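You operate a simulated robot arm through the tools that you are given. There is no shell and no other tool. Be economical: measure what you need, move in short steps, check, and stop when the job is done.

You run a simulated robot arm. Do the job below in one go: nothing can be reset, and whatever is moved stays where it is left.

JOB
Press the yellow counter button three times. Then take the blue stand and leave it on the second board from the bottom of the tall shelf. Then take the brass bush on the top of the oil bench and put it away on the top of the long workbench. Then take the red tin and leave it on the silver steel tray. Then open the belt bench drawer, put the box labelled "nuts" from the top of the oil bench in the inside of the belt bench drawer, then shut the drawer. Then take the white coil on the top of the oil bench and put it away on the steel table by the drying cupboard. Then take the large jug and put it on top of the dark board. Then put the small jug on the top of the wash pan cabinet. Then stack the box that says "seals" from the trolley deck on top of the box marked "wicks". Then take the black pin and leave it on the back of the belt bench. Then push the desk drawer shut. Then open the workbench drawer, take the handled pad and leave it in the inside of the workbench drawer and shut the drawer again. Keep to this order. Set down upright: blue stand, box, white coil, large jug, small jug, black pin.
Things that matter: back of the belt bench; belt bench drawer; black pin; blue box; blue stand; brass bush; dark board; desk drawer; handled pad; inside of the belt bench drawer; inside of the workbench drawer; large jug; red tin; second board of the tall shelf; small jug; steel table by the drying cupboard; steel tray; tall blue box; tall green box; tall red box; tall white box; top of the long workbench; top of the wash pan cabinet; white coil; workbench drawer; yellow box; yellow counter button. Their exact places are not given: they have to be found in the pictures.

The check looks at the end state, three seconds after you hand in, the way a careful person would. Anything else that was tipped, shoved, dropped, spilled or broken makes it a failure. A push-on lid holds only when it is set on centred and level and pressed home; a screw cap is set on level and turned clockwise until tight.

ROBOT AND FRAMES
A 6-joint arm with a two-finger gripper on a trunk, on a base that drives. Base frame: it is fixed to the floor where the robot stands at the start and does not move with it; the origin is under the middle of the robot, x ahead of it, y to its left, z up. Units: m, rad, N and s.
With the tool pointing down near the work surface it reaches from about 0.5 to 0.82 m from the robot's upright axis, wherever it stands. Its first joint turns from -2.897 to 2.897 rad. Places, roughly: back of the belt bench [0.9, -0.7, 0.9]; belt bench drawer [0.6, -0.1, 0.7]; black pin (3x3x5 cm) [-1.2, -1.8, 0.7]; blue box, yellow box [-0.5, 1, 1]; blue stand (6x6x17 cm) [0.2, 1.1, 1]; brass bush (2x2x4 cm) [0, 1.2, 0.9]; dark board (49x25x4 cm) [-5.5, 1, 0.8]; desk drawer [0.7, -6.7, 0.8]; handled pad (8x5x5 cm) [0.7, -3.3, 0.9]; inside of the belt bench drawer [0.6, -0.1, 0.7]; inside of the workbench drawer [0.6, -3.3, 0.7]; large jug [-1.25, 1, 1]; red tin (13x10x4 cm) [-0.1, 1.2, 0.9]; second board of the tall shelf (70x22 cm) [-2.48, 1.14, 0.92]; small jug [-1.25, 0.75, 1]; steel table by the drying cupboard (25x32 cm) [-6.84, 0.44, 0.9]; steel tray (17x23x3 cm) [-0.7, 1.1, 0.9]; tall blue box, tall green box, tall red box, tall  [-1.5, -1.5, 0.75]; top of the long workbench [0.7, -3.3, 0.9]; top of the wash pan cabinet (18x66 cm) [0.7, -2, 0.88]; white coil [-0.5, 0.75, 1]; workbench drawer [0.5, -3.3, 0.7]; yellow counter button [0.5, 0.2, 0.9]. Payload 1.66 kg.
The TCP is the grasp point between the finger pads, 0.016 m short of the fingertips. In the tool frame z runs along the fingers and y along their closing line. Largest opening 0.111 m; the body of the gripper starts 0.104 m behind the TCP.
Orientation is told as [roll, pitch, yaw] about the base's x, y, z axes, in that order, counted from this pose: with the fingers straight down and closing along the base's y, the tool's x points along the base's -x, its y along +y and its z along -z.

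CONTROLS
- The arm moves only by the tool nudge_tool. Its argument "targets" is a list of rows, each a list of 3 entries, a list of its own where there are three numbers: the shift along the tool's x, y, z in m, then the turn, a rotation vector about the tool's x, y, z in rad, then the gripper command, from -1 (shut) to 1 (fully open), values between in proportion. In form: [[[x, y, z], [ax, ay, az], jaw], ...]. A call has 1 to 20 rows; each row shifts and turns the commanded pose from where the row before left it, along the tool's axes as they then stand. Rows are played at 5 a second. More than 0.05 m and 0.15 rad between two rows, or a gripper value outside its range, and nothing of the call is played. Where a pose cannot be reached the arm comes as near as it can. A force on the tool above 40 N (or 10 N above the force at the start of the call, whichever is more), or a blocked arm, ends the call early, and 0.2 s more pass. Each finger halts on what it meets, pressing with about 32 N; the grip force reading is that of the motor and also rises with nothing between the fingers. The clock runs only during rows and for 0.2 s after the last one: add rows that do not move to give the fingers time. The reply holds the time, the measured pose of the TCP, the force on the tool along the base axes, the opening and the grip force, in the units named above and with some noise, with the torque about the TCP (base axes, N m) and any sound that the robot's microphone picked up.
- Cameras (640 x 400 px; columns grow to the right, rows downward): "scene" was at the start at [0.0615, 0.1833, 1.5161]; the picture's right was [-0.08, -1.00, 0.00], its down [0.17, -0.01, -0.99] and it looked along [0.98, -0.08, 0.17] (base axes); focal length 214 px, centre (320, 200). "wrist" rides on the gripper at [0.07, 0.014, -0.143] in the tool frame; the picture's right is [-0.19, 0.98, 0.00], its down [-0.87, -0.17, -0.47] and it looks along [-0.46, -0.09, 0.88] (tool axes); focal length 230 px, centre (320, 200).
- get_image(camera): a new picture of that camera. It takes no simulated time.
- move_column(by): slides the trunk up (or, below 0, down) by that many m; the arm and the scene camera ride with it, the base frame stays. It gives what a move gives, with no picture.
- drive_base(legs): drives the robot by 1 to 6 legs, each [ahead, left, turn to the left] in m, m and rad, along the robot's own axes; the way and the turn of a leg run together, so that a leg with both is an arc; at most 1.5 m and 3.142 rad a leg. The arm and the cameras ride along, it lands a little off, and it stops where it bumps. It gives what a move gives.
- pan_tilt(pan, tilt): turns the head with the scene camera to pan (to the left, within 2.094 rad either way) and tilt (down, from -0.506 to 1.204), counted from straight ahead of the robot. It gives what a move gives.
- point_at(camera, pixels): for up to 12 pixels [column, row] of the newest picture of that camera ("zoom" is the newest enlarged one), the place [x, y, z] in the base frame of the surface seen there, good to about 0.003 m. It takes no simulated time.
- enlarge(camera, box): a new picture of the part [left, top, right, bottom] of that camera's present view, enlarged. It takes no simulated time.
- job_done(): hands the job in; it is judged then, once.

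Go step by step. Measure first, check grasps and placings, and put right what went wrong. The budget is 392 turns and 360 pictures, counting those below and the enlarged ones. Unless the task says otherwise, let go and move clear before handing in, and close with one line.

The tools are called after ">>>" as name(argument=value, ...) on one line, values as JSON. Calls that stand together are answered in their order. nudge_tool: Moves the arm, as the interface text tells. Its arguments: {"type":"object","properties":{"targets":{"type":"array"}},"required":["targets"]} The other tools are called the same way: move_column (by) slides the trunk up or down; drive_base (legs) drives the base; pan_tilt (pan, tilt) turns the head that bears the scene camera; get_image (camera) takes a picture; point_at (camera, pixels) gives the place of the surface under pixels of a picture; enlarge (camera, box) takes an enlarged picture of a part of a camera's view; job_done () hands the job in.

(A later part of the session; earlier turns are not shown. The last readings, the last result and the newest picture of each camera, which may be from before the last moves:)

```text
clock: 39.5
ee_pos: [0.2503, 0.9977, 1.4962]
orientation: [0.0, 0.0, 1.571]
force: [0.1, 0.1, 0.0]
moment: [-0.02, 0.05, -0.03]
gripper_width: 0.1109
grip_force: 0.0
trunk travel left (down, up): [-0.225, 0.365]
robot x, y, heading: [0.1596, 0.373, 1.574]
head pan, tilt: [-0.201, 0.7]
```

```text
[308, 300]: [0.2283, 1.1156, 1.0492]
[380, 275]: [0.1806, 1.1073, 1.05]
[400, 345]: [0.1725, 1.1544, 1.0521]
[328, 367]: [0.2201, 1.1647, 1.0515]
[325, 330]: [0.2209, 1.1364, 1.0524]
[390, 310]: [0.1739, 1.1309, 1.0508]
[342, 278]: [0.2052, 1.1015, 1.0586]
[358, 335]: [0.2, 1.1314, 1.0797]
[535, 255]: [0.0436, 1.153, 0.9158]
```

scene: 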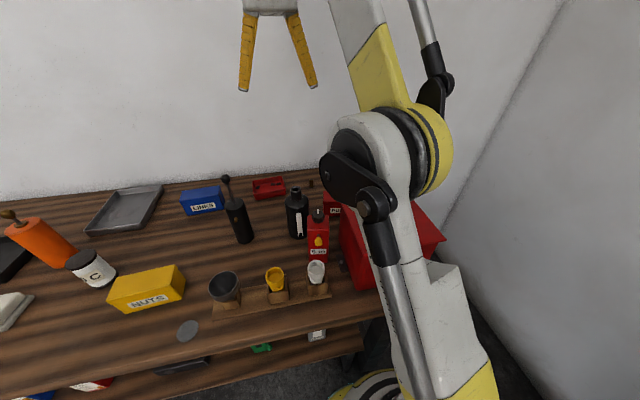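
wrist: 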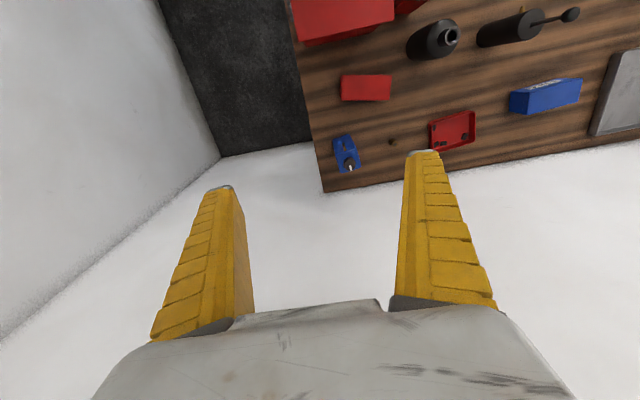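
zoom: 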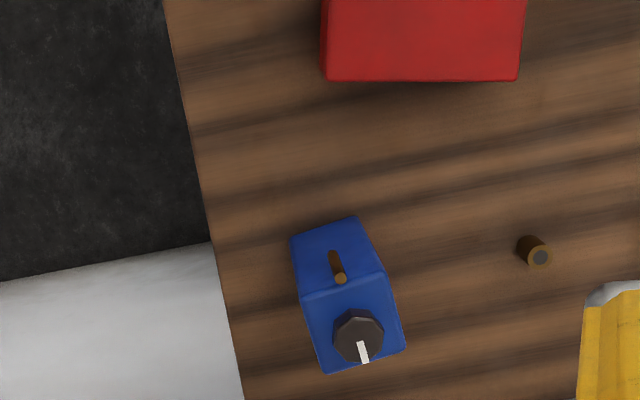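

The stand's centre is (0.2005, 1.136), turned by about +0.17 rad. I move above it, turn the hand to match, and check before going down.

>>> nudge_tool(targets=[[[-0.01725, 0.00625, 0.037], [0, 0, 0], 1], [[-0.01725, 0.00625, 0.037], [0, 0, 0], 1], [[-0.01725, 0.00625, 0.037], [0, 0, 0], 1], [[-0.01725, 0.00625, 0.037], [0, 0, 0], 1], [[-0.01725, 0.00625, 0.037], [0, 0, 0], 1], [[-0.01725, 0.00625, 0.037], [0, 0, 0], 1], [[-0.01725, 0.00625, 0.037], [0, 0, 0], 1], [[-0.01725, 0.00625, 0.037], [0, 0, 0], 1], [[0, 0, 0], [0, 0, -0.085], 1], [[0, 0, 0], [0, 0, -0.085], 1], [[0, 0, 0], [0, 0, 0], 1]])

>>> get_image(camera="wrist")

```text
clock: 41.9
ee_pos: [0.2008, 1.156, 1.2199]
orientation: [-0.001, 0.0, 1.742]
force: [0.4, 0.0, -0.3]
moment: [0.01, 0.01, 0.0]
gripper_width: 0.111
grip_force: 0.0
out of reach, approached as far as the arm can: row 6, 7, 8
trunk travel left (down, up): [-0.225, 0.365]
robot x, y, heading: [0.157, 0.3764, 1.57]
head pan, tilt: [-0.201, 0.7]
```

```text
323 pictures are left
```

wrist: 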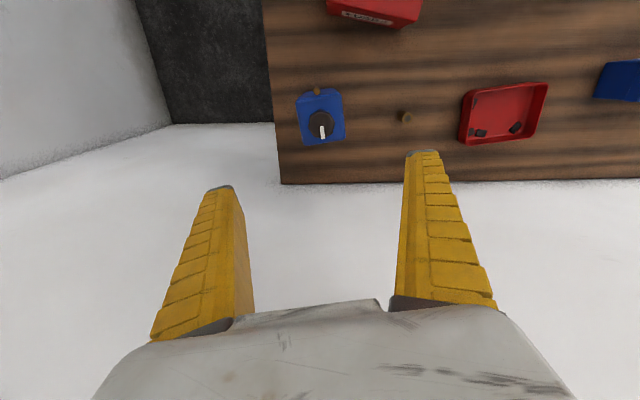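

The hand is 2 cm too far in y. I correct it, go down to z≈1.10 and read.

>>> nudge_tool(targets=[[[0.0197, 0.0034, 0], [0, 0, 0], 1], [[0, 0, 0.04], [0, 0, 0], 1], [[0, 0, 0.04], [0, 0, 0], 1], [[0, 0, 0.04], [0, 0, 0], 1], [[0, 0, 0], [0, 0, 0], 1]])

>>> get_image(camera="wrist")

```text
clock: 43.1
ee_pos: [0.2049, 1.1992, 1.1352]
orientation: [0.001, 0.001, 1.743]
force: [0.2, -0.7, -0.7]
moment: [0.0, -0.03, 0.01]
gripper_width: 0.111
grip_force: 0.0
out of reach, approached as far as the arm can: row 1, 2, 3, 4
trunk travel left (down, up): [-0.225, 0.365]
robot x, y, heading: [0.1622, 0.3752, 1.575]
head pan, tilt: [-0.201, 0.7]
```

```text
322 pictures are left
```

wrist: 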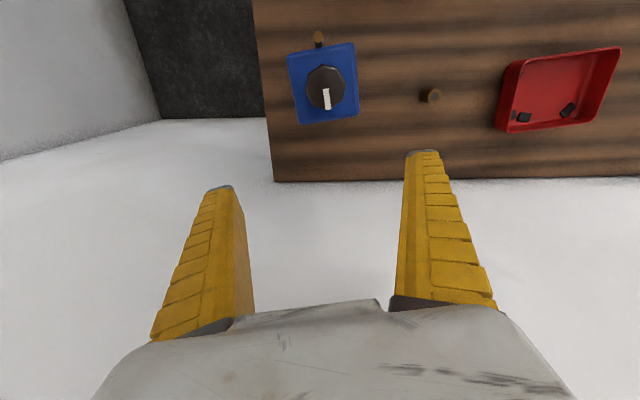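

As I descend with the trunk high the hand drifts outward (y 1.199): the arm can't go that low there. I go back up, correct the place, and then lower by the trunk instead.

>>> nudge_tool(targets=[[[0, 0, -0.041], [0, 0, 0], 1], [[0, 0, -0.041], [0, 0, 0], 1], [[0, 0, -0.041], [0, 0, 0], 1], [[0, 0, -0.041], [0, 0, 0], 1], [[0.0305, 0.0075, 0], [0, 0, 0], 1], [[0.0305, 0.0075, 0], [0, 0, 0], 1], [[0, 0, 0], [0, 0, 0], 1]])

>>> move_column(by=-0.15)

```text
clock: 44.7
ee_pos: [0.197, 1.101, 1.2642]
orientation: [-0.001, -0.001, 1.742]
force: [-0.3, 0.0, -0.3]
moment: [0.03, 0.01, 0.01]
gripper_width: 0.1109
grip_force: 0.0
out of reach, approached as far as the arm can: row 1, 2, 3
trunk travel left (down, up): [-0.225, 0.365]
robot x, y, heading: [0.1571, 0.3725, 1.573]
head pan, tilt: [-0.201, 0.7]
```

```text
clock: 46.5
ee_pos: [0.1971, 1.1012, 1.1143]
orientation: [0.001, 0.0, 1.742]
force: [0.1, 0.3, 0.0]
moment: [-0.01, -0.01, -0.01]
gripper_width: 0.1111
grip_force: 0.1
trunk travel left (down, up): [-0.075, 0.515]
robot x, y, heading: [0.1596, 0.3754, 1.569]
head pan, tilt: [-0.201, 0.7]
```

Now at (0.197, 1.101, 1.114), just above the cap. I centre on the stand and check with a picture.

>>> nudge_tool(targets=[[[-0.0339, -0.0094, 0], [0, 0, 0], 1], [[0, 0, 0], [0, 0, 0], 1]])

>>> get_image(camera="wrist")

```text
clock: 47.0
ee_pos: [0.2026, 1.1376, 1.1149]
orientation: [0.001, 0.001, 1.742]
force: [0.1, 1.5, -0.8]
moment: [-0.02, 0.03, 0.0]
gripper_width: 0.1108
grip_force: 0.1
trunk travel left (down, up): [-0.075, 0.515]
robot x, y, heading: [0.1622, 0.3716, 1.572]
head pan, tilt: [-0.201, 0.7]
```

```text
321 pictures are left
```

wrist: 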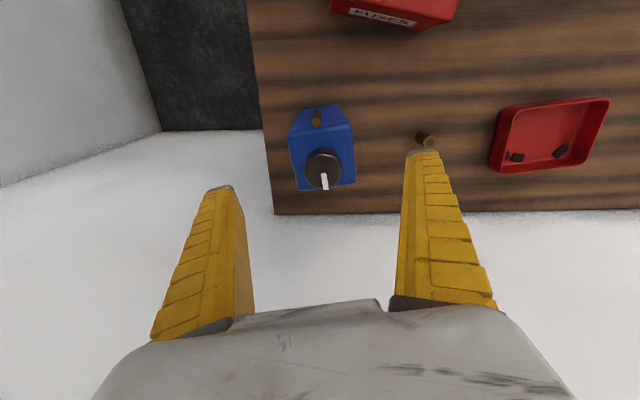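

Well centred. I lower by trunk 0.07 and arm 0.04 to the grasp height.

>>> move_column(by=-0.07)

>>> nudge_tool(targets=[[[0, 0, 0.04], [0, 0, 0], 1], [[0, 0, 0], [0, 0, 0], 1]])

>>> get_image(camera="wrist")

```text
clock: 48.1
ee_pos: [0.2039, 1.138, 1.0446]
orientation: [0.001, 0.0, 1.741]
force: [0.5, -0.8, 0.2]
moment: [0.04, 0.03, 0.03]
gripper_width: 0.1106
grip_force: 0.1
trunk travel left (down, up): [-0.005, 0.585]
robot x, y, heading: [0.1594, 0.3735, 1.571]
head pan, tilt: [-0.201, 0.7]
```

```text
clock: 48.7
ee_pos: [0.2022, 1.137, 1.0042]
orientation: [0.0, 0.0, 1.742]
force: [0.8, 0.5, 0.1]
moment: [-0.01, 0.02, 0.0]
gripper_width: 0.1107
grip_force: 0.1
trunk travel left (down, up): [-0.005, 0.585]
robot x, y, heading: [0.1605, 0.3742, 1.573]
head pan, tilt: [-0.201, 0.7]
```

```text
320 pictures are left
```

wrist: 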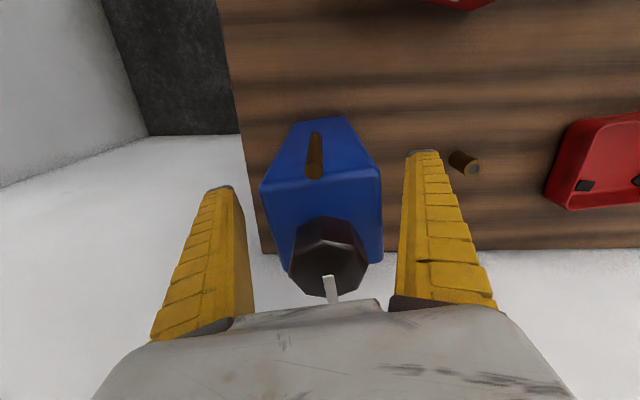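

The stand is between the pads. I close and then lift a little.

>>> nudge_tool(targets=[[[0, 0, 0], [0, 0, 0], 0], [[0, 0, 0], [0, 0, 0], -1], [[0, 0, 0], [0, 0, 0], -1], [[0, 0, -0.02], [0, 0, 0], -1], [[0, 0, -0.04], [0, 0, 0], -1], [[0, 0, 0], [0, 0, 0], -1]])

>>> get_image(camera="wrist")

```text
clock: 50.1
ee_pos: [0.2022, 1.138, 1.0648]
orientation: [-0.001, 0.002, 1.743]
force: [-0.1, 0.0, -5.0]
moment: [0.01, -0.01, 0.0]
gripper_width: 0.058
grip_force: 32.1
trunk travel left (down, up): [-0.005, 0.585]
robot x, y, heading: [0.1556, 0.3748, 1.576]
head pan, tilt: [-0.201, 0.7]
```

```text
319 pictures are left
```

wrist: 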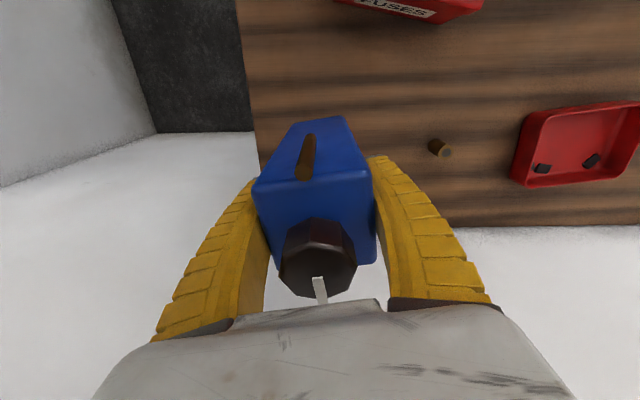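

The stand is held (0.058 m, 5 N). I raise the trunk, back away from the bench, and look toward the left where the tall shelf should be.

>>> move_column(by=0.3)

>>> drive_base(legs=[[-0.4, 0, 0]])

>>> pan_tilt(pan=1.2, tilt=0.5)

>>> get_image(camera="scene")

```text
clock: 53.1
ee_pos: [0.2015, 1.1372, 1.3633]
orientation: [0.0, 0.0, 1.741]
force: [0.2, -0.6, -5.7]
moment: [0.03, 0.02, 0.01]
gripper_width: 0.058
grip_force: 32.0
trunk travel left (down, up): [-0.305, 0.285]
robot x, y, heading: [0.1571, 0.3713, 1.571]
head pan, tilt: [-0.201, 0.7]
```

```text
clock: 55.6
ee_pos: [0.2036, 0.7407, 1.3648]
orientation: [0.001, 0.0, 1.74]
force: [-0.7, 0.2, -5.1]
moment: [0.04, 0.0, 0.02]
gripper_width: 0.0578
grip_force: 32.4
trunk travel left (down, up): [-0.305, 0.285]
robot x, y, heading: [0.1582, -0.0222, 1.57]
head pan, tilt: [-0.201, 0.7]
```

```text
clock: 57.1
ee_pos: [0.2043, 0.7406, 1.3648]
orientation: [0.0, -0.001, 1.74]
force: [-0.4, -0.1, -4.8]
moment: [-0.04, 0.01, 0.03]
gripper_width: 0.0578
grip_force: 31.3
trunk travel left (down, up): [-0.305, 0.285]
robot x, y, heading: [0.1599, -0.0193, 1.572]
head pan, tilt: [1.201, 0.499]
```

```text
318 pictures are left
```

scene: 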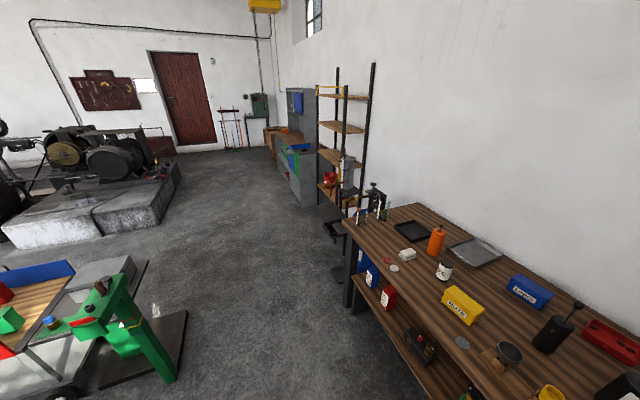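

The tall shelf stands at (345,130) past the bench. I measure it and the green machine at the left of the aisle.

>>> point_at(camera="scene", pixels=[[340, 92], [342, 127], [330, 155], [330, 183], [187, 320], [150, 380], [130, 270], [335, 225], [340, 270], [180, 170], [300, 205], [375, 205]])

>>> enlarge(camera="scene", box=[260, 50, 440, 290])

```text
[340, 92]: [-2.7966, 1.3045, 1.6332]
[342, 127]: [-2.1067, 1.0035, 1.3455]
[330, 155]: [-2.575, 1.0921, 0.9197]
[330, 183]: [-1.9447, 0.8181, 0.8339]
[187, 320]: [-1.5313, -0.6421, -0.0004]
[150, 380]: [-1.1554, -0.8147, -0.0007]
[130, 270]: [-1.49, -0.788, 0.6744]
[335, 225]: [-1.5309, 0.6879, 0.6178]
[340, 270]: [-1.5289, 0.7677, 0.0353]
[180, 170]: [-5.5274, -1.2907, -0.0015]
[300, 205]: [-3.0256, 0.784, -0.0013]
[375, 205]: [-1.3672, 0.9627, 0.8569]
```

```text
1.67 times, centred on (350, 170) of scene
```

zoom: 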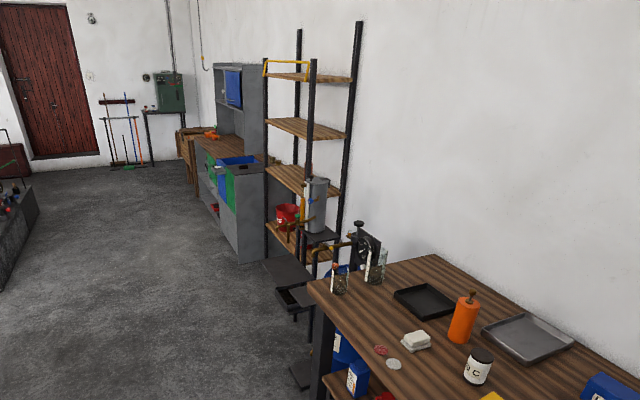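

Boards are at about z 0.83?/0.92/1.35/1.63; the second board has ~0.4 m clearance, so a vertical hand would foul the third board. I'll set the stand down on the free front left part of the oil bench and regrasp it with a tilted hand. First I strafe left along the aisle.

>>> drive_base(legs=[[0, 1.12, 0]])

>>> pan_tilt(pan=0.15, tilt=0.8)

>>> get_image(camera="scene")

```text
clock: 62.8
ee_pos: [-0.9017, 0.7475, 1.3632]
orientation: [-0.001, 0.0, 1.729]
force: [0.0, 0.5, -5.1]
moment: [0.0, -0.03, 0.01]
gripper_width: 0.0577
grip_force: 32.3
trunk travel left (down, up): [-0.305, 0.285]
robot x, y, heading: [-0.9551, -0.0129, 1.556]
head pan, tilt: [1.201, 0.499]
```

```text
clock: 64.1
ee_pos: [-0.8999, 0.7466, 1.3642]
orientation: [0.0, 0.0, 1.728]
force: [0.1, -0.3, -3.9]
moment: [0.01, 0.01, -0.05]
gripper_width: 0.0578
grip_force: 32.4
trunk travel left (down, up): [-0.305, 0.285]
robot x, y, heading: [-0.9578, -0.0177, 1.561]
head pan, tilt: [0.15, 0.799]
```

```text
316 pictures are left
```

scene: 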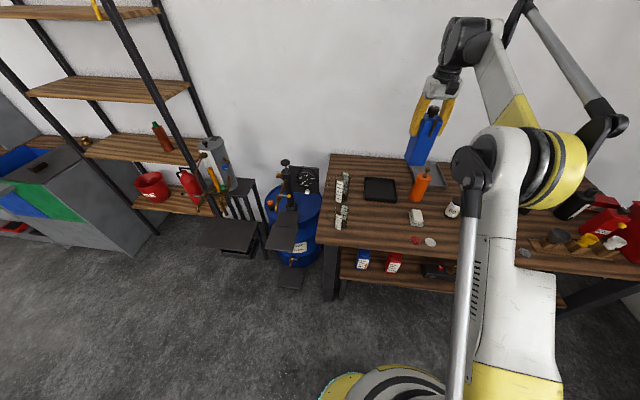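

The bench's front-left area near (375,235) is free, and the second board has a brown bottle at (163,137) with space left of it. I measure both areas.

>>> point_at(camera="scene", pixels=[[375, 235], [345, 243], [400, 220], [87, 155], [120, 160], [150, 165], [110, 137], [85, 142], [105, 97], [163, 137], [230, 240], [205, 240]])

>>> enlarge(camera="scene", box=[0, 60, 320, 300])

```text
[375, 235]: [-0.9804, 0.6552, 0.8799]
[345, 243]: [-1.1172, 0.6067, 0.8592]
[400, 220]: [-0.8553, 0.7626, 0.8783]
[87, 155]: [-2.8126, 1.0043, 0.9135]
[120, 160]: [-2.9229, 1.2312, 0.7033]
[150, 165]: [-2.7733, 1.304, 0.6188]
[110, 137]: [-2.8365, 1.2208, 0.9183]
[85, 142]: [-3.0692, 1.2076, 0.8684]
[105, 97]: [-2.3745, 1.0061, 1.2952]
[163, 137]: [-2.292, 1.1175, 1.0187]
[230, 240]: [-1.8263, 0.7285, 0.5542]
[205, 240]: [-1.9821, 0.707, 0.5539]
```

```text
1.67 times, centred on (160, 180) of scene
```

zoom: 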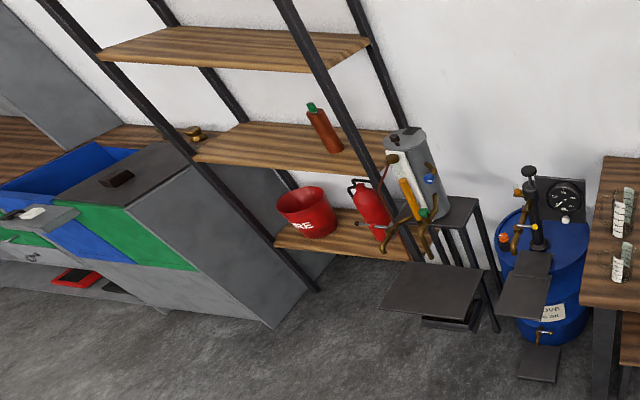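

The spot (-0.97, 0.69) on the bench (z 0.880) is free, and the board (z 0.915) is free from x −2.78 to −2.35. I square the stand, move over the bench spot and lower most of the way.

>>> nudge_tool(targets=[[[0, 0, 0], [0, 0, 0.0785], -1], [[0, 0, 0], [0, 0, 0.0785], -1], [[0.0283, 0.035, 0], [0, 0, 0], -1], [[0.0283, 0.035, 0], [0, 0, 0], -1], [[0, 0, 0], [0, 0, 0], -1]])

>>> move_column(by=-0.3)

>>> get_image(camera="wrist")

```text
clock: 65.3
ee_pos: [-0.9706, 0.6915, 1.364]
orientation: [-0.001, 0.0, 1.57]
force: [-0.4, -0.2, -3.9]
moment: [0.0, -0.01, 0.0]
gripper_width: 0.0575
grip_force: 31.7
trunk travel left (down, up): [-0.305, 0.285]
robot x, y, heading: [-0.9547, -0.0185, 1.558]
head pan, tilt: [0.15, 0.799]
```

```text
clock: 68.3
ee_pos: [-0.971, 0.6908, 1.0648]
orientation: [0.0, 0.0, 1.569]
force: [-0.1, -0.2, -4.7]
moment: [0.01, 0.0, 0.02]
gripper_width: 0.0576
grip_force: 32.0
trunk travel left (down, up): [-0.005, 0.585]
robot x, y, heading: [-0.9511, -0.0149, 1.56]
head pan, tilt: [0.15, 0.799]
```

```text
314 pictures are left
```

wrist: 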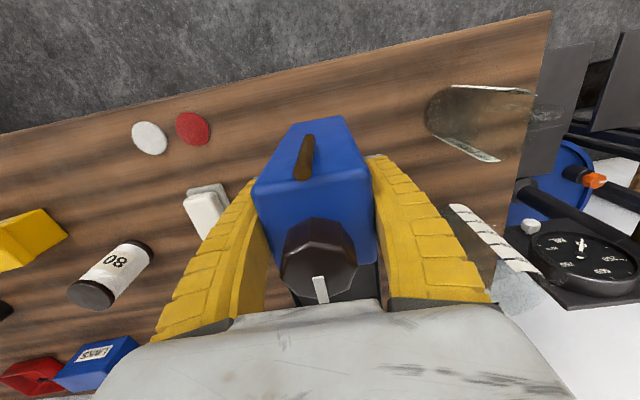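

I check how near the glass jug at (470,120) is before lowering and opening.

>>> point_at(camera="wrist", pixels=[[430, 110], [480, 158], [500, 90], [450, 125], [460, 205], [515, 265], [220, 195], [320, 280]])

>>> enlarge(camera="wrist", box=[400, 50, 560, 330])

```text
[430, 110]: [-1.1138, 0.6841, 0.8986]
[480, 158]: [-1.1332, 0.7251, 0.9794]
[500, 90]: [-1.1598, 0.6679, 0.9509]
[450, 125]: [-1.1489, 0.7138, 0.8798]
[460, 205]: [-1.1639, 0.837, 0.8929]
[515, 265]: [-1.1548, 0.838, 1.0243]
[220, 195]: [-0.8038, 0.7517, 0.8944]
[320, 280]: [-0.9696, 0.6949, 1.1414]
```

```text
1.43 times, centred on (480, 190) of wrist
```

zoom: 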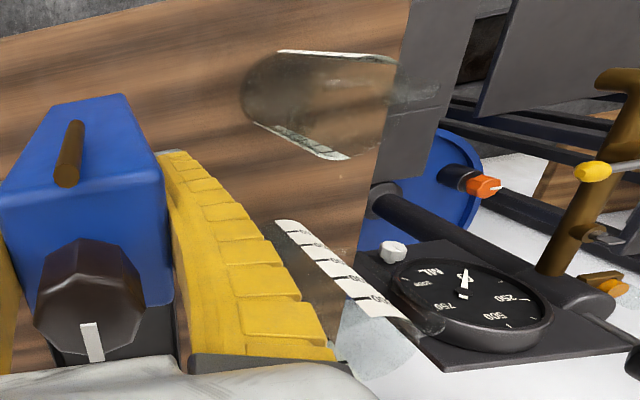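

The jug edge is at x≈−1.11, 7 cm beyond the opened finger. I lower to contact in small final steps.

>>> nudge_tool(targets=[[[0, 0, 0.03], [0, 0, 0], -1], [[0, 0, 0.024], [0, 0, 0], -1], [[0, 0, 0.003], [0, 0, 0], -1], [[0, 0, 0.003], [0, 0, 0], -1], [[0, 0, 0.002], [0, 0, 0], -1], [[0, 0, 0], [0, 0, 0], -1]])

```text
clock: 69.7
ee_pos: [-0.9719, 0.6895, 1.0035]
orientation: [0.0, 0.0, 1.57]
force: [-4.3, 9.3, 24.4]
moment: [0.29, 0.09, -0.07]
gripper_width: 0.0599
grip_force: 32.2
trunk travel left (down, up): [-0.005, 0.585]
robot x, y, heading: [-0.9559, -0.0146, 1.558]
head pan, tilt: [0.15, 0.799]
```

It is on the bench (24 N up). I ease 2 mm up, open, and withdraw upward.

>>> nudge_tool(targets=[[[0, 0, -0.003], [0, 0, 0], -1], [[0, 0, 0], [0, 0, 0], -0.3], [[0, 0, 0], [0, 0, 0], 0.3], [[0, 0, 0], [0, 0, 0], 1], [[0, 0, 0], [0, 0, 0], 1], [[0, 0, -0.04], [0, 0, 0], 1], [[0, 0, -0.04], [0, 0, 0], 1], [[0, 0, -0.04], [0, 0, 0], 1], [[0, 0, -0.04], [0, 0, 0], 1], [[0, 0, 0], [0, 0, 0], 1]])

>>> get_image(camera="wrist")

>>> get_image(camera="scene")

```text
clock: 71.9
ee_pos: [-0.9717, 0.6902, 1.1645]
orientation: [0.001, 0.0, 1.571]
force: [0.2, 1.0, -0.3]
moment: [0.01, -0.01, 0.0]
gripper_width: 0.1108
grip_force: 0.0
trunk travel left (down, up): [-0.005, 0.585]
robot x, y, heading: [-0.9554, -0.0151, 1.561]
head pan, tilt: [0.15, 0.799]
```

```text
312 pictures are left
```

wrist: 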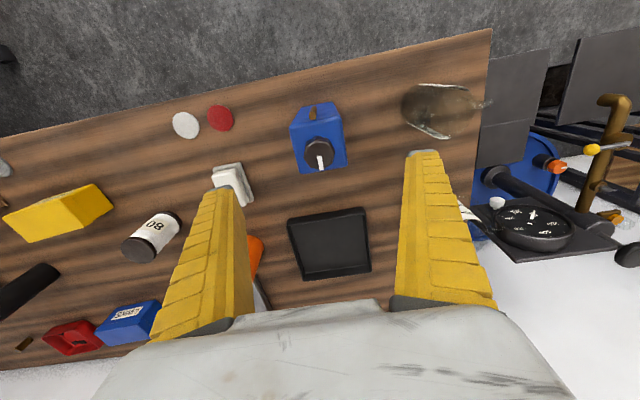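

```text
311 pictures are left
```

scene: 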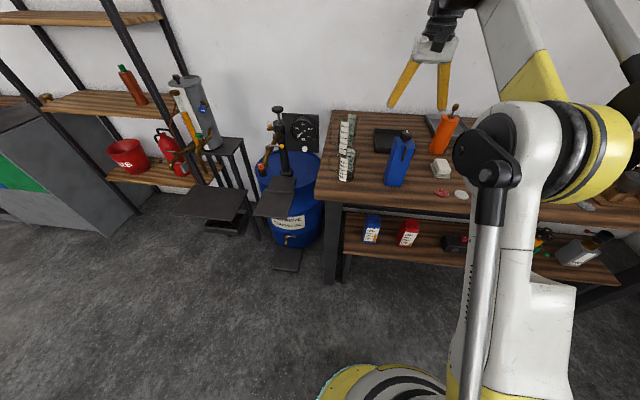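

The stand stands upright at (-0.972, 0.69). I back the base 0.15 m and pitch the hand 1.2 rad so the fingers point forward.

>>> drive_base(legs=[[-0.15, 0, 0]])

>>> nudge_tool(targets=[[[0, 0, 0], [0, -0.15, 0], 1], [[0, 0, 0], [0, -0.15, 0], 1], [[0, 0, 0], [0, -0.15, 0], 1], [[0, 0, 0], [0, -0.15, 0], 1], [[0, 0, 0], [0, -0.15, 0], 1], [[0, 0, 0], [0, -0.15, 0], 1], [[0, 0, 0], [0, -0.15, 0], 1], [[0, 0, 0], [0, -0.15, 0], 1], [[0, 0, 0], [0, 0, 0], 1]])

>>> get_image(camera="wrist")

```text
clock: 73.3
ee_pos: [-0.9751, 0.5401, 1.1656]
orientation: [0.0, 0.0, 1.57]
force: [0.8, 0.1, -0.1]
moment: [-0.02, 0.02, -0.01]
gripper_width: 0.111
grip_force: 0.1
trunk travel left (down, up): [-0.005, 0.585]
robot x, y, heading: [-0.9566, -0.1661, 1.555]
head pan, tilt: [0.15, 0.799]
```

```text
clock: 75.3
ee_pos: [-0.9741, 0.5404, 1.1649]
orientation: [0.001, -1.2, 1.571]
force: [-0.4, -0.4, -0.1]
moment: [-0.01, -0.02, 0.01]
gripper_width: 0.1109
grip_force: 0.2
trunk travel left (down, up): [-0.005, 0.585]
robot x, y, heading: [-0.958, -0.1649, 1.556]
head pan, tilt: [0.15, 0.799]
```

```text
310 pictures are left
```

wrist: 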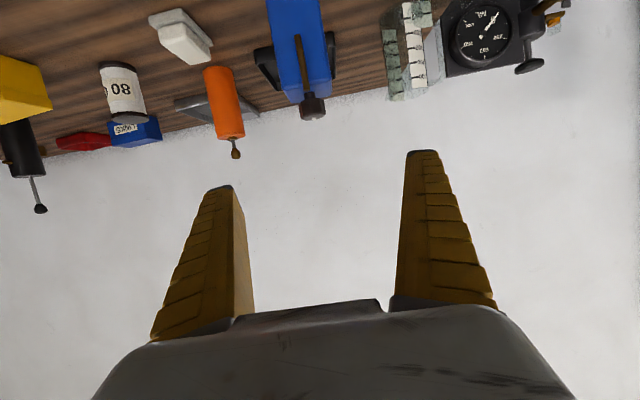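

The hand is level and pitched. I lower to z≈0.97 in front of the bench edge and look before closing in.

>>> nudge_tool(targets=[[[0.0354, 0, 0.0138], [0, 0, 0], 1], [[0.0354, 0, 0.0138], [0, 0, 0], 1], [[0.0354, 0, 0.0138], [0, 0, 0], 1], [[0.0354, 0, 0.0138], [0, 0, 0], 1], [[0.0354, 0, 0.0138], [0, 0, 0], 1], [[0, 0, 0], [0, 0, 0], 1]])

>>> get_image(camera="wrist")

>>> get_image(camera="scene")

```text
clock: 76.7
ee_pos: [-0.9749, 0.5405, 0.976]
orientation: [-0.001, -1.199, 1.571]
force: [-0.7, -0.6, 0.3]
moment: [0.05, 0.0, -0.04]
gripper_width: 0.1109
grip_force: 0.0
trunk travel left (down, up): [-0.005, 0.585]
robot x, y, heading: [-0.9531, -0.1659, 1.559]
head pan, tilt: [0.15, 0.799]
```

```text
309 pictures are left
```

wrist: 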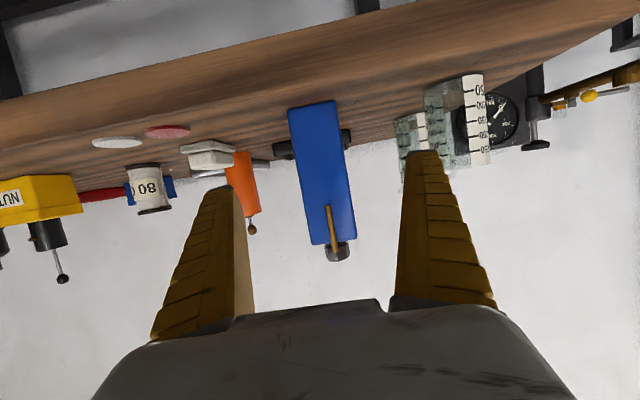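

```text
308 pictures are left
```

scene: 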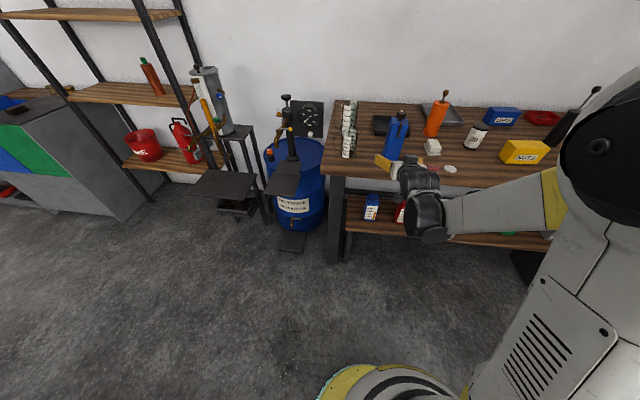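

The stand is centred between the fingers and the jug stays outside. I move 0.15 m forward.

>>> nudge_tool(targets=[[[-0.0135, 0, 0.035], [0, 0, 0], 1], [[-0.0135, 0, 0.035], [0, 0, 0], 1], [[-0.0135, 0, 0.035], [0, 0, 0], 1], [[-0.0135, 0, 0.035], [0, 0, 0], 1], [[0, 0, 0], [0, 0, 0], 1]])

>>> get_image(camera="wrist")

```text
clock: 77.9
ee_pos: [-0.974, 0.6921, 0.9753]
orientation: [-0.001, -1.199, 1.572]
force: [-0.5, 0.6, -0.1]
moment: [0.01, 0.02, -0.01]
gripper_width: 0.1109
grip_force: 0.0
trunk travel left (down, up): [-0.005, 0.585]
robot x, y, heading: [-0.9538, -0.1651, 1.558]
head pan, tilt: [0.15, 0.799]
```

```text
307 pictures are left
```

wrist: 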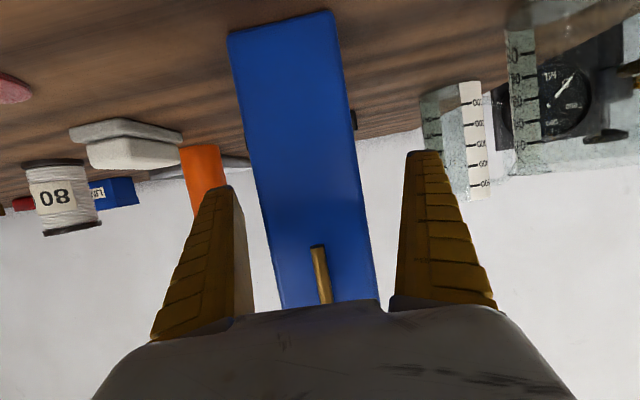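

The stand is between the pads (and the "80" spool is the white coil). I close and lift straight up.

>>> nudge_tool(targets=[[[0, 0, 0], [0, 0, 0], 0.3], [[0, 0, 0], [0, 0, 0], -0.3], [[0, 0, 0], [0, 0, 0], -1], [[0, 0, 0], [0, 0, 0], -1], [[-0.0186, 0, -0.0072], [0, 0, 0], -1], [[-0.0373, 0, -0.0145], [0, 0, 0], -1], [[0, 0, 0], [0, 0, 0], -1]])

>>> get_image(camera="wrist")

```text
clock: 79.5
ee_pos: [-0.9737, 0.6912, 1.0362]
orientation: [0.0, -1.2, 1.571]
force: [0.1, -0.7, -4.9]
moment: [0.02, 0.0, -0.03]
gripper_width: 0.0579
grip_force: 32.2
trunk travel left (down, up): [-0.005, 0.585]
robot x, y, heading: [-0.956, -0.1611, 1.563]
head pan, tilt: [0.15, 0.799]
```

```text
306 pictures are left
```

wrist: 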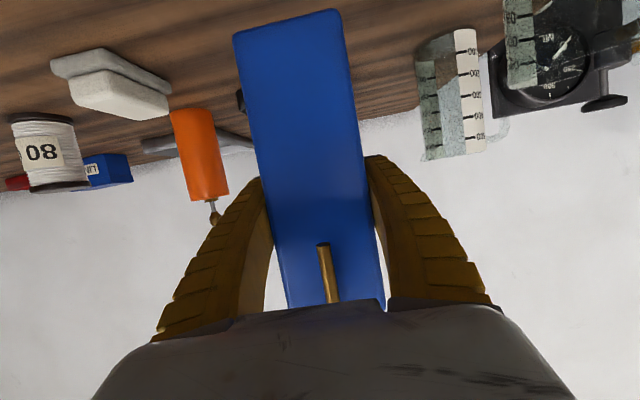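

Held at 0.0955 m above the stand's bottom. Before strafing left I measure the heights of the pump at (286,97), the grey can at (205,72) and the board's front.

>>> point_at(camera="scene", pixels=[[286, 97], [285, 125], [205, 72], [212, 95], [75, 92], [120, 104], [160, 105], [190, 95], [148, 62], [110, 90], [130, 210], [350, 103]])

>>> move_column(by=0.3)

```text
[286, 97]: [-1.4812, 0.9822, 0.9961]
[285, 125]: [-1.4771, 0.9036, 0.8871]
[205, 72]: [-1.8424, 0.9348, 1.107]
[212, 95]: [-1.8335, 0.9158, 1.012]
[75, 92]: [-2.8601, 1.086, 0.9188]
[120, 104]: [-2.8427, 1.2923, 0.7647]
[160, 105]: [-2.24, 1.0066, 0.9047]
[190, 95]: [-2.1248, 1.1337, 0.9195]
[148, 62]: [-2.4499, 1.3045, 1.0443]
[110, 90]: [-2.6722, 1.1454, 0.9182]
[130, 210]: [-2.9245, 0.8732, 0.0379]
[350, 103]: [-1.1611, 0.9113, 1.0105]
```

```text
clock: 82.5
ee_pos: [-0.9749, 0.6919, 1.3339]
orientation: [0.002, -1.2, 1.57]
force: [-0.7, 0.2, -4.6]
moment: [-0.01, 0.0, -0.01]
gripper_width: 0.0574
grip_force: 31.6
trunk travel left (down, up): [-0.305, 0.285]
robot x, y, heading: [-0.9553, -0.1644, 1.561]
head pan, tilt: [0.15, 0.799]
```

All obstacles along the way top out at 1.11 m, below the stand's bottom at 1.24. I strafe left in two legs to x≈−2.53.

>>> drive_base(legs=[[0, 0.8, 0.0], [0, 0.78, 0.01]])

>>> get_image(camera="scene")

```text
clock: 90.5
ee_pos: [-2.5509, 0.7056, 1.334]
orientation: [-0.001, -1.198, 1.589]
force: [0.4, 0.3, -4.8]
moment: [-0.01, 0.03, -0.04]
gripper_width: 0.0574
grip_force: 32.3
trunk travel left (down, up): [-0.305, 0.285]
robot x, y, heading: [-2.521, -0.1534, 1.571]
head pan, tilt: [0.15, 0.799]
```

```text
305 pictures are left
```

scene: 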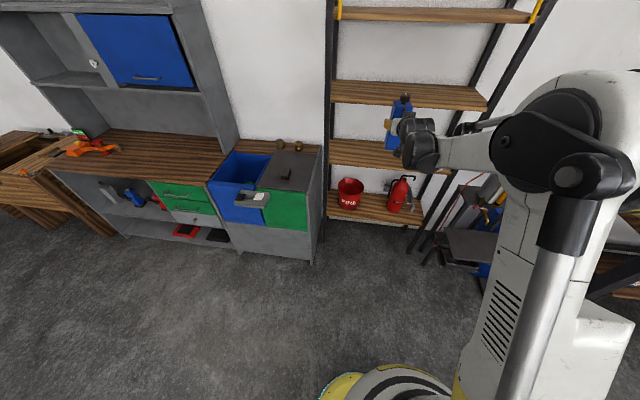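

The second board lies at (390,150), free here. I lower the trunk 0.25 so the stand floats between the boards, and look from the wrist.

>>> move_column(by=-0.25)

>>> drive_base(legs=[[0.2, 0, 0]])

>>> get_image(camera="wrist")

>>> get_image(camera="scene")

```text
clock: 93.1
ee_pos: [-2.5512, 0.7055, 1.0851]
orientation: [0.0, -1.199, 1.588]
force: [0.5, 0.2, -4.9]
moment: [0.0, 0.01, 0.0]
gripper_width: 0.0579
grip_force: 32.0
trunk travel left (down, up): [-0.055, 0.535]
robot x, y, heading: [-2.5167, -0.1519, 1.576]
head pan, tilt: [0.15, 0.799]
```

```text
clock: 94.7
ee_pos: [-2.5514, 0.9059, 1.0847]
orientation: [-0.001, -1.199, 1.587]
force: [-0.1, 0.7, -4.4]
moment: [0.02, -0.04, 0.0]
gripper_width: 0.0575
grip_force: 32.2
trunk travel left (down, up): [-0.055, 0.535]
robot x, y, heading: [-2.5202, 0.0515, 1.577]
head pan, tilt: [0.15, 0.799]
```

```text
304 pictures are left
```

wrist: 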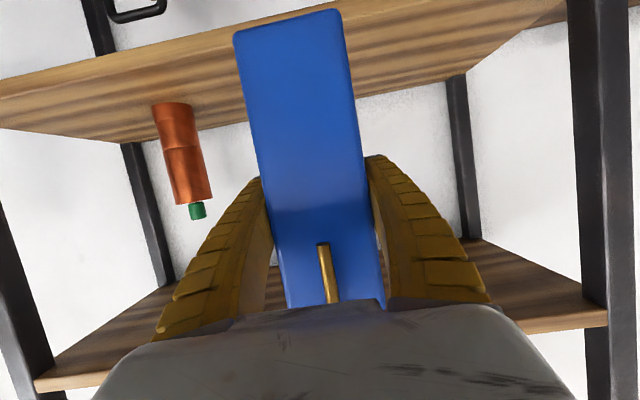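

```text
303 pictures are left
```

scene: 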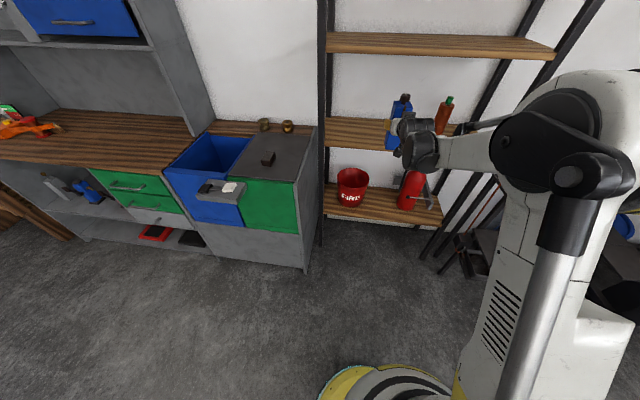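

The stand is between the second and third boards with clearance. I drive 0.175 m ahead, then lower by arm onto the board.

>>> drive_base(legs=[[0.175, 0, 0]])

>>> nudge_tool(targets=[[[0.028, 0, 0.0109], [0, 0, 0], -1], [[0.028, 0, 0.0109], [0, 0, 0], -1], [[0.0047, 0, 0.0018], [0, 0, 0], -1], [[0.0028, 0, 0.0011], [0, 0, 0], -1], [[0, 0, 0], [0, 0, 0], -1]])

>>> get_image(camera="wrist")

```text
clock: 96.2
ee_pos: [-2.5493, 1.0781, 1.0847]
orientation: [0.0, -1.199, 1.583]
force: [-0.6, 0.7, -5.7]
moment: [0.03, 0.02, 0.01]
gripper_width: 0.0576
grip_force: 31.9
trunk travel left (down, up): [-0.055, 0.535]
robot x, y, heading: [-2.5203, 0.2236, 1.574]
head pan, tilt: [0.15, 0.799]
```

```text
clock: 97.4
ee_pos: [-2.5506, 1.0785, 1.0158]
orientation: [0.001, -1.199, 1.584]
force: [-1.1, -0.1, -5.0]
moment: [0.01, 0.01, 0.0]
gripper_width: 0.0579
grip_force: 32.4
trunk travel left (down, up): [-0.055, 0.535]
robot x, y, heading: [-2.518, 0.2188, 1.571]
head pan, tilt: [0.15, 0.799]
```

```text
302 pictures are left
```

wrist: 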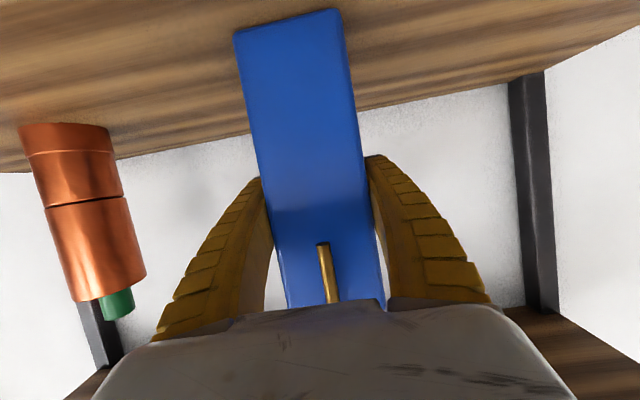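

No contact yet; I lower in 1.5 mm steps until the weight is taken.

>>> nudge_tool(targets=[[[0.0014, 0, 0.00054], [0, 0, 0], -1], [[0.0014, 0, 0.00054], [0, 0, 0], -1], [[0, 0, 0], [0, 0, 0], -1]])

```text
clock: 98.2
ee_pos: [-2.5493, 1.0766, 1.0161]
orientation: [0.001, -1.202, 1.585]
force: [1.7, 8.8, 17.6]
moment: [0.09, -0.13, 0.02]
gripper_width: 0.0576
grip_force: 32.3
trunk travel left (down, up): [-0.055, 0.535]
robot x, y, heading: [-2.5163, 0.2211, 1.575]
head pan, tilt: [0.15, 0.799]
```

The board is reached. I ease up 2 mm, open, and back straight out.

>>> nudge_tool(targets=[[[-0.0019, 0, -0.0007], [0, 0, 0], -1], [[0, 0, 0], [0, 0, 0], -0.3], [[0, 0, 0], [0, 0, 0], 0.3], [[0, 0, 0], [0, 0, 0], 1], [[0, 0, 0], [0, 0, 0], 1], [[0.0135, 0, -0.035], [0, 0, 0], 1], [[0.0135, 0, -0.035], [0, 0, 0], 1], [[0.0135, 0, -0.035], [0, 0, 0], 1], [[0, 0, 0], [0, 0, 0], 1]])

>>> drive_base(legs=[[-0.36, 0, 0]])

>>> get_image(camera="wrist")

>>> get_image(camera="scene")

```text
clock: 100.2
ee_pos: [-2.5491, 0.9641, 1.0176]
orientation: [0.001, -1.199, 1.585]
force: [-0.2, 0.0, -0.1]
moment: [-0.01, 0.01, -0.02]
gripper_width: 0.1109
grip_force: 0.1
trunk travel left (down, up): [-0.055, 0.535]
robot x, y, heading: [-2.5188, 0.2227, 1.572]
head pan, tilt: [0.15, 0.799]
```

```text
clock: 102.5
ee_pos: [-2.5484, 0.6048, 1.0165]
orientation: [0.001, -1.2, 1.585]
force: [-0.3, -1.1, 1.2]
moment: [-0.02, -0.03, -0.01]
gripper_width: 0.1111
grip_force: 0.2
trunk travel left (down, up): [-0.055, 0.535]
robot x, y, heading: [-2.5187, -0.1369, 1.577]
head pan, tilt: [0.15, 0.799]
```

```text
301 pictures are left
```

wrist: 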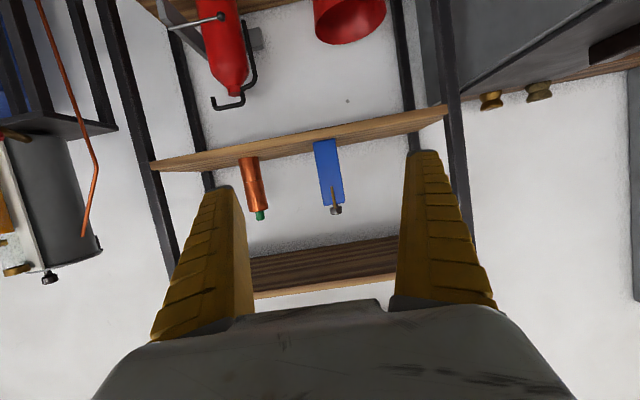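

```text
300 pictures are left
```

scene: 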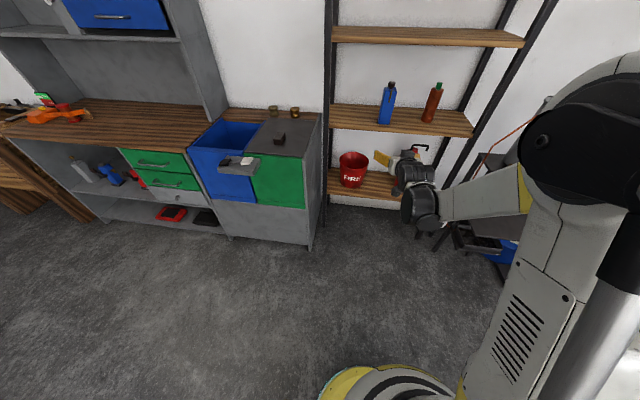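

The blue stand stands upright on the second board beside the bottle. Next the brass bush: I raise the trunk, level the hand, and strafe back to the oil bench.

>>> move_column(by=0.25)

>>> nudge_tool(targets=[[[0, 0, 0], [0, 0.15, 0], 1], [[0, 0, 0], [0, 0.15, 0], 1], [[0, 0, 0], [0, 0.15, 0], 1], [[0, 0, 0], [0, 0.15, 0], 1], [[0, 0, 0], [0, 0.15, 0], 1], [[0, 0, 0], [0, 0.15, 0], 1], [[0, 0, 0], [0, 0.15, 0], 1], [[0, 0, 0], [0, 0.15, 0], 1], [[0, 0, 0], [0, 0, 0], 1]])

>>> drive_base(legs=[[0, -1.3, 0], [0, -1.27, 0]])

>>> get_image(camera="wrist")

```text
clock: 105.1
ee_pos: [-2.548, 0.6048, 1.2659]
orientation: [0.001, -1.198, 1.586]
force: [-0.4, -0.1, -0.1]
moment: [0.02, 0.03, 0.01]
gripper_width: 0.1108
grip_force: 0.1
trunk travel left (down, up): [-0.305, 0.285]
robot x, y, heading: [-2.5191, -0.1425, 1.569]
head pan, tilt: [0.15, 0.799]
```

```text
clock: 107.1
ee_pos: [-2.5476, 0.6026, 1.2662]
orientation: [0.001, 0.002, 1.584]
force: [0.8, 0.6, -0.5]
moment: [0.04, 0.0, 0.01]
gripper_width: 0.1108
grip_force: 0.1
trunk travel left (down, up): [-0.305, 0.285]
robot x, y, heading: [-2.5182, -0.1369, 1.574]
head pan, tilt: [0.15, 0.799]
```

```text
clock: 119.6
ee_pos: [0.0103, 0.6228, 1.2655]
orientation: [0.0, 0.001, 1.594]
force: [0.2, 0.1, -0.3]
moment: [0.02, 0.02, -0.02]
gripper_width: 0.1109
grip_force: 0.0
trunk travel left (down, up): [-0.305, 0.285]
robot x, y, heading: [0.0451, -0.1206, 1.583]
head pan, tilt: [0.15, 0.799]
```

```text
299 pictures are left
```

wrist: 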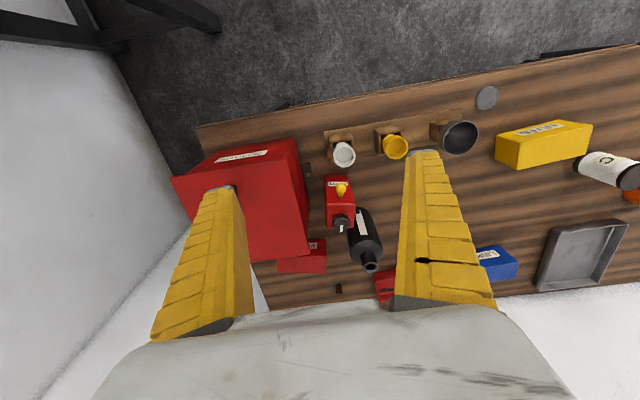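

The hand is at z 1.27, above everything. I drive 0.48 ahead; the hand comes near the bush.

>>> drive_base(legs=[[0.485, 0, -0.012]])

>>> get_image(camera="wrist")

```text
clock: 122.5
ee_pos: [0.0172, 1.1049, 1.2655]
orientation: [0.001, -0.001, 1.584]
force: [0.0, 0.2, 0.5]
moment: [-0.06, 0.0, 0.0]
gripper_width: 0.1111
grip_force: 0.1
trunk travel left (down, up): [-0.305, 0.285]
robot x, y, heading: [0.0435, 0.3629, 1.566]
head pan, tilt: [0.15, 0.799]
```

```text
298 pictures are left
```

wrist: 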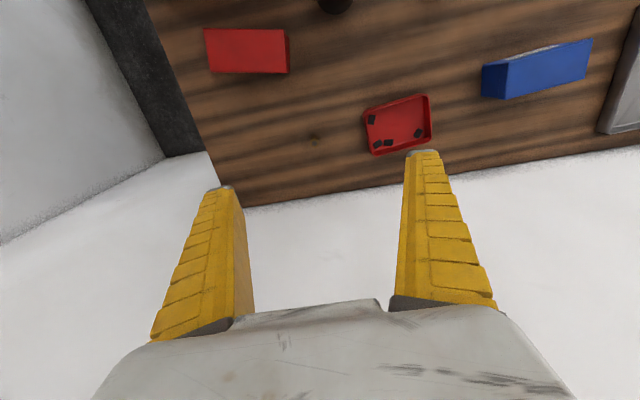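

The bush is faint near (313,138). I enlarge and measure it, the tin and the boxes near it.

>>> enlarge(camera="wrist", box=[200, 60, 440, 210])

>>> point_at(camera="wrist", pixels=[[313, 138], [313, 144], [318, 137], [290, 72], [207, 70], [240, 45], [365, 115], [430, 95], [375, 155], [432, 138], [398, 125], [420, 160]])

```text
2.67 times, centred on (320, 135) of wrist
```

zoom: 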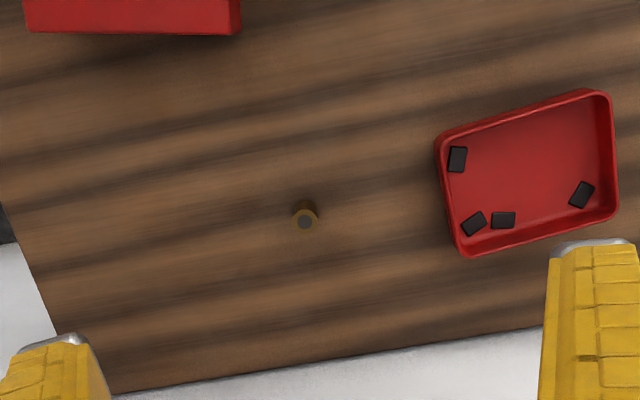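

```text
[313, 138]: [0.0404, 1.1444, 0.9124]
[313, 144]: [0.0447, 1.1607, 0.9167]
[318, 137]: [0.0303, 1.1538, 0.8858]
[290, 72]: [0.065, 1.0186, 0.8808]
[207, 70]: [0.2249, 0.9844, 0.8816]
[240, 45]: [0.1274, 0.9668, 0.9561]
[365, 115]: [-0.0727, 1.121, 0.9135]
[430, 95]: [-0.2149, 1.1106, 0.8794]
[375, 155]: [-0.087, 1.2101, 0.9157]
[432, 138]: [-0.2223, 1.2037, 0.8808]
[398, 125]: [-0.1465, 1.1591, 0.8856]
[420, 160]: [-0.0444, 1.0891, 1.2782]
```

The bush is upright at (0.0435, 1.153), top 0.916. I move above it with the jaws half open, then lower the trunk.

>>> nudge_tool(targets=[[[-0.0239, -0.0135, 0], [0, 0, 0], 0.1], [[-0.0238, -0.0134, 0], [0, 0, 0], 0.1], [[0, 0, 0], [0, 0, 0], 0.1]])

>>> move_column(by=-0.3)

>>> get_image(camera="wrist")

```text
clock: 123.2
ee_pos: [0.0445, 1.1534, 1.2661]
orientation: [0.0, -0.001, 1.582]
force: [0.0, 0.0, 0.4]
moment: [-0.01, -0.01, 0.02]
gripper_width: 0.0629
grip_force: 1.7
trunk travel left (down, up): [-0.305, 0.285]
robot x, y, heading: [0.0456, 0.3637, 1.57]
head pan, tilt: [0.15, 0.799]
```

```text
clock: 126.2
ee_pos: [0.0452, 1.1523, 0.9664]
orientation: [-0.001, -0.001, 1.582]
force: [-0.6, 0.6, -0.6]
moment: [0.04, -0.02, -0.02]
gripper_width: 0.063
grip_force: 1.4
trunk travel left (down, up): [-0.005, 0.585]
robot x, y, heading: [0.043, 0.3599, 1.57]
head pan, tilt: [0.15, 0.799]
```

```text
296 pictures are left
```

wrist: 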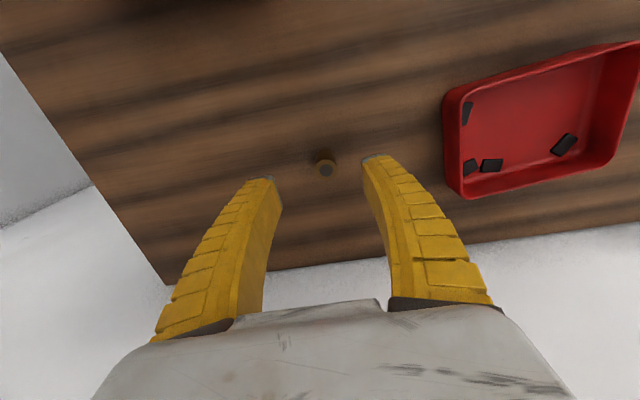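

The bush sits midway between the fingertips. I go down to z≈0.904, close and lift.

>>> nudge_tool(targets=[[[0, 0, 0.04], [0, 0, 0], 0.1], [[0, 0, 0.022], [0, 0, 0], 0.1], [[0, 0, 0], [0, 0, 0], 0.1]])

>>> enlarge(camera="wrist", box=[200, 120, 440, 270])

```text
clock: 127.0
ee_pos: [0.0446, 1.1529, 0.9033]
orientation: [0.001, 0.001, 1.581]
force: [-0.3, 0.0, 0.3]
moment: [0.02, 0.0, 0.02]
gripper_width: 0.0631
grip_force: 1.7
trunk travel left (down, up): [-0.005, 0.585]
robot x, y, heading: [0.0402, 0.3613, 1.567]
head pan, tilt: [0.15, 0.799]
```

```text
2.67 times, centred on (320, 195) of wrist
```

zoom: 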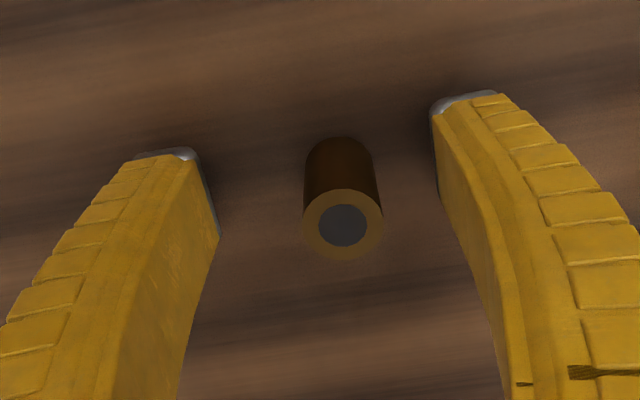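

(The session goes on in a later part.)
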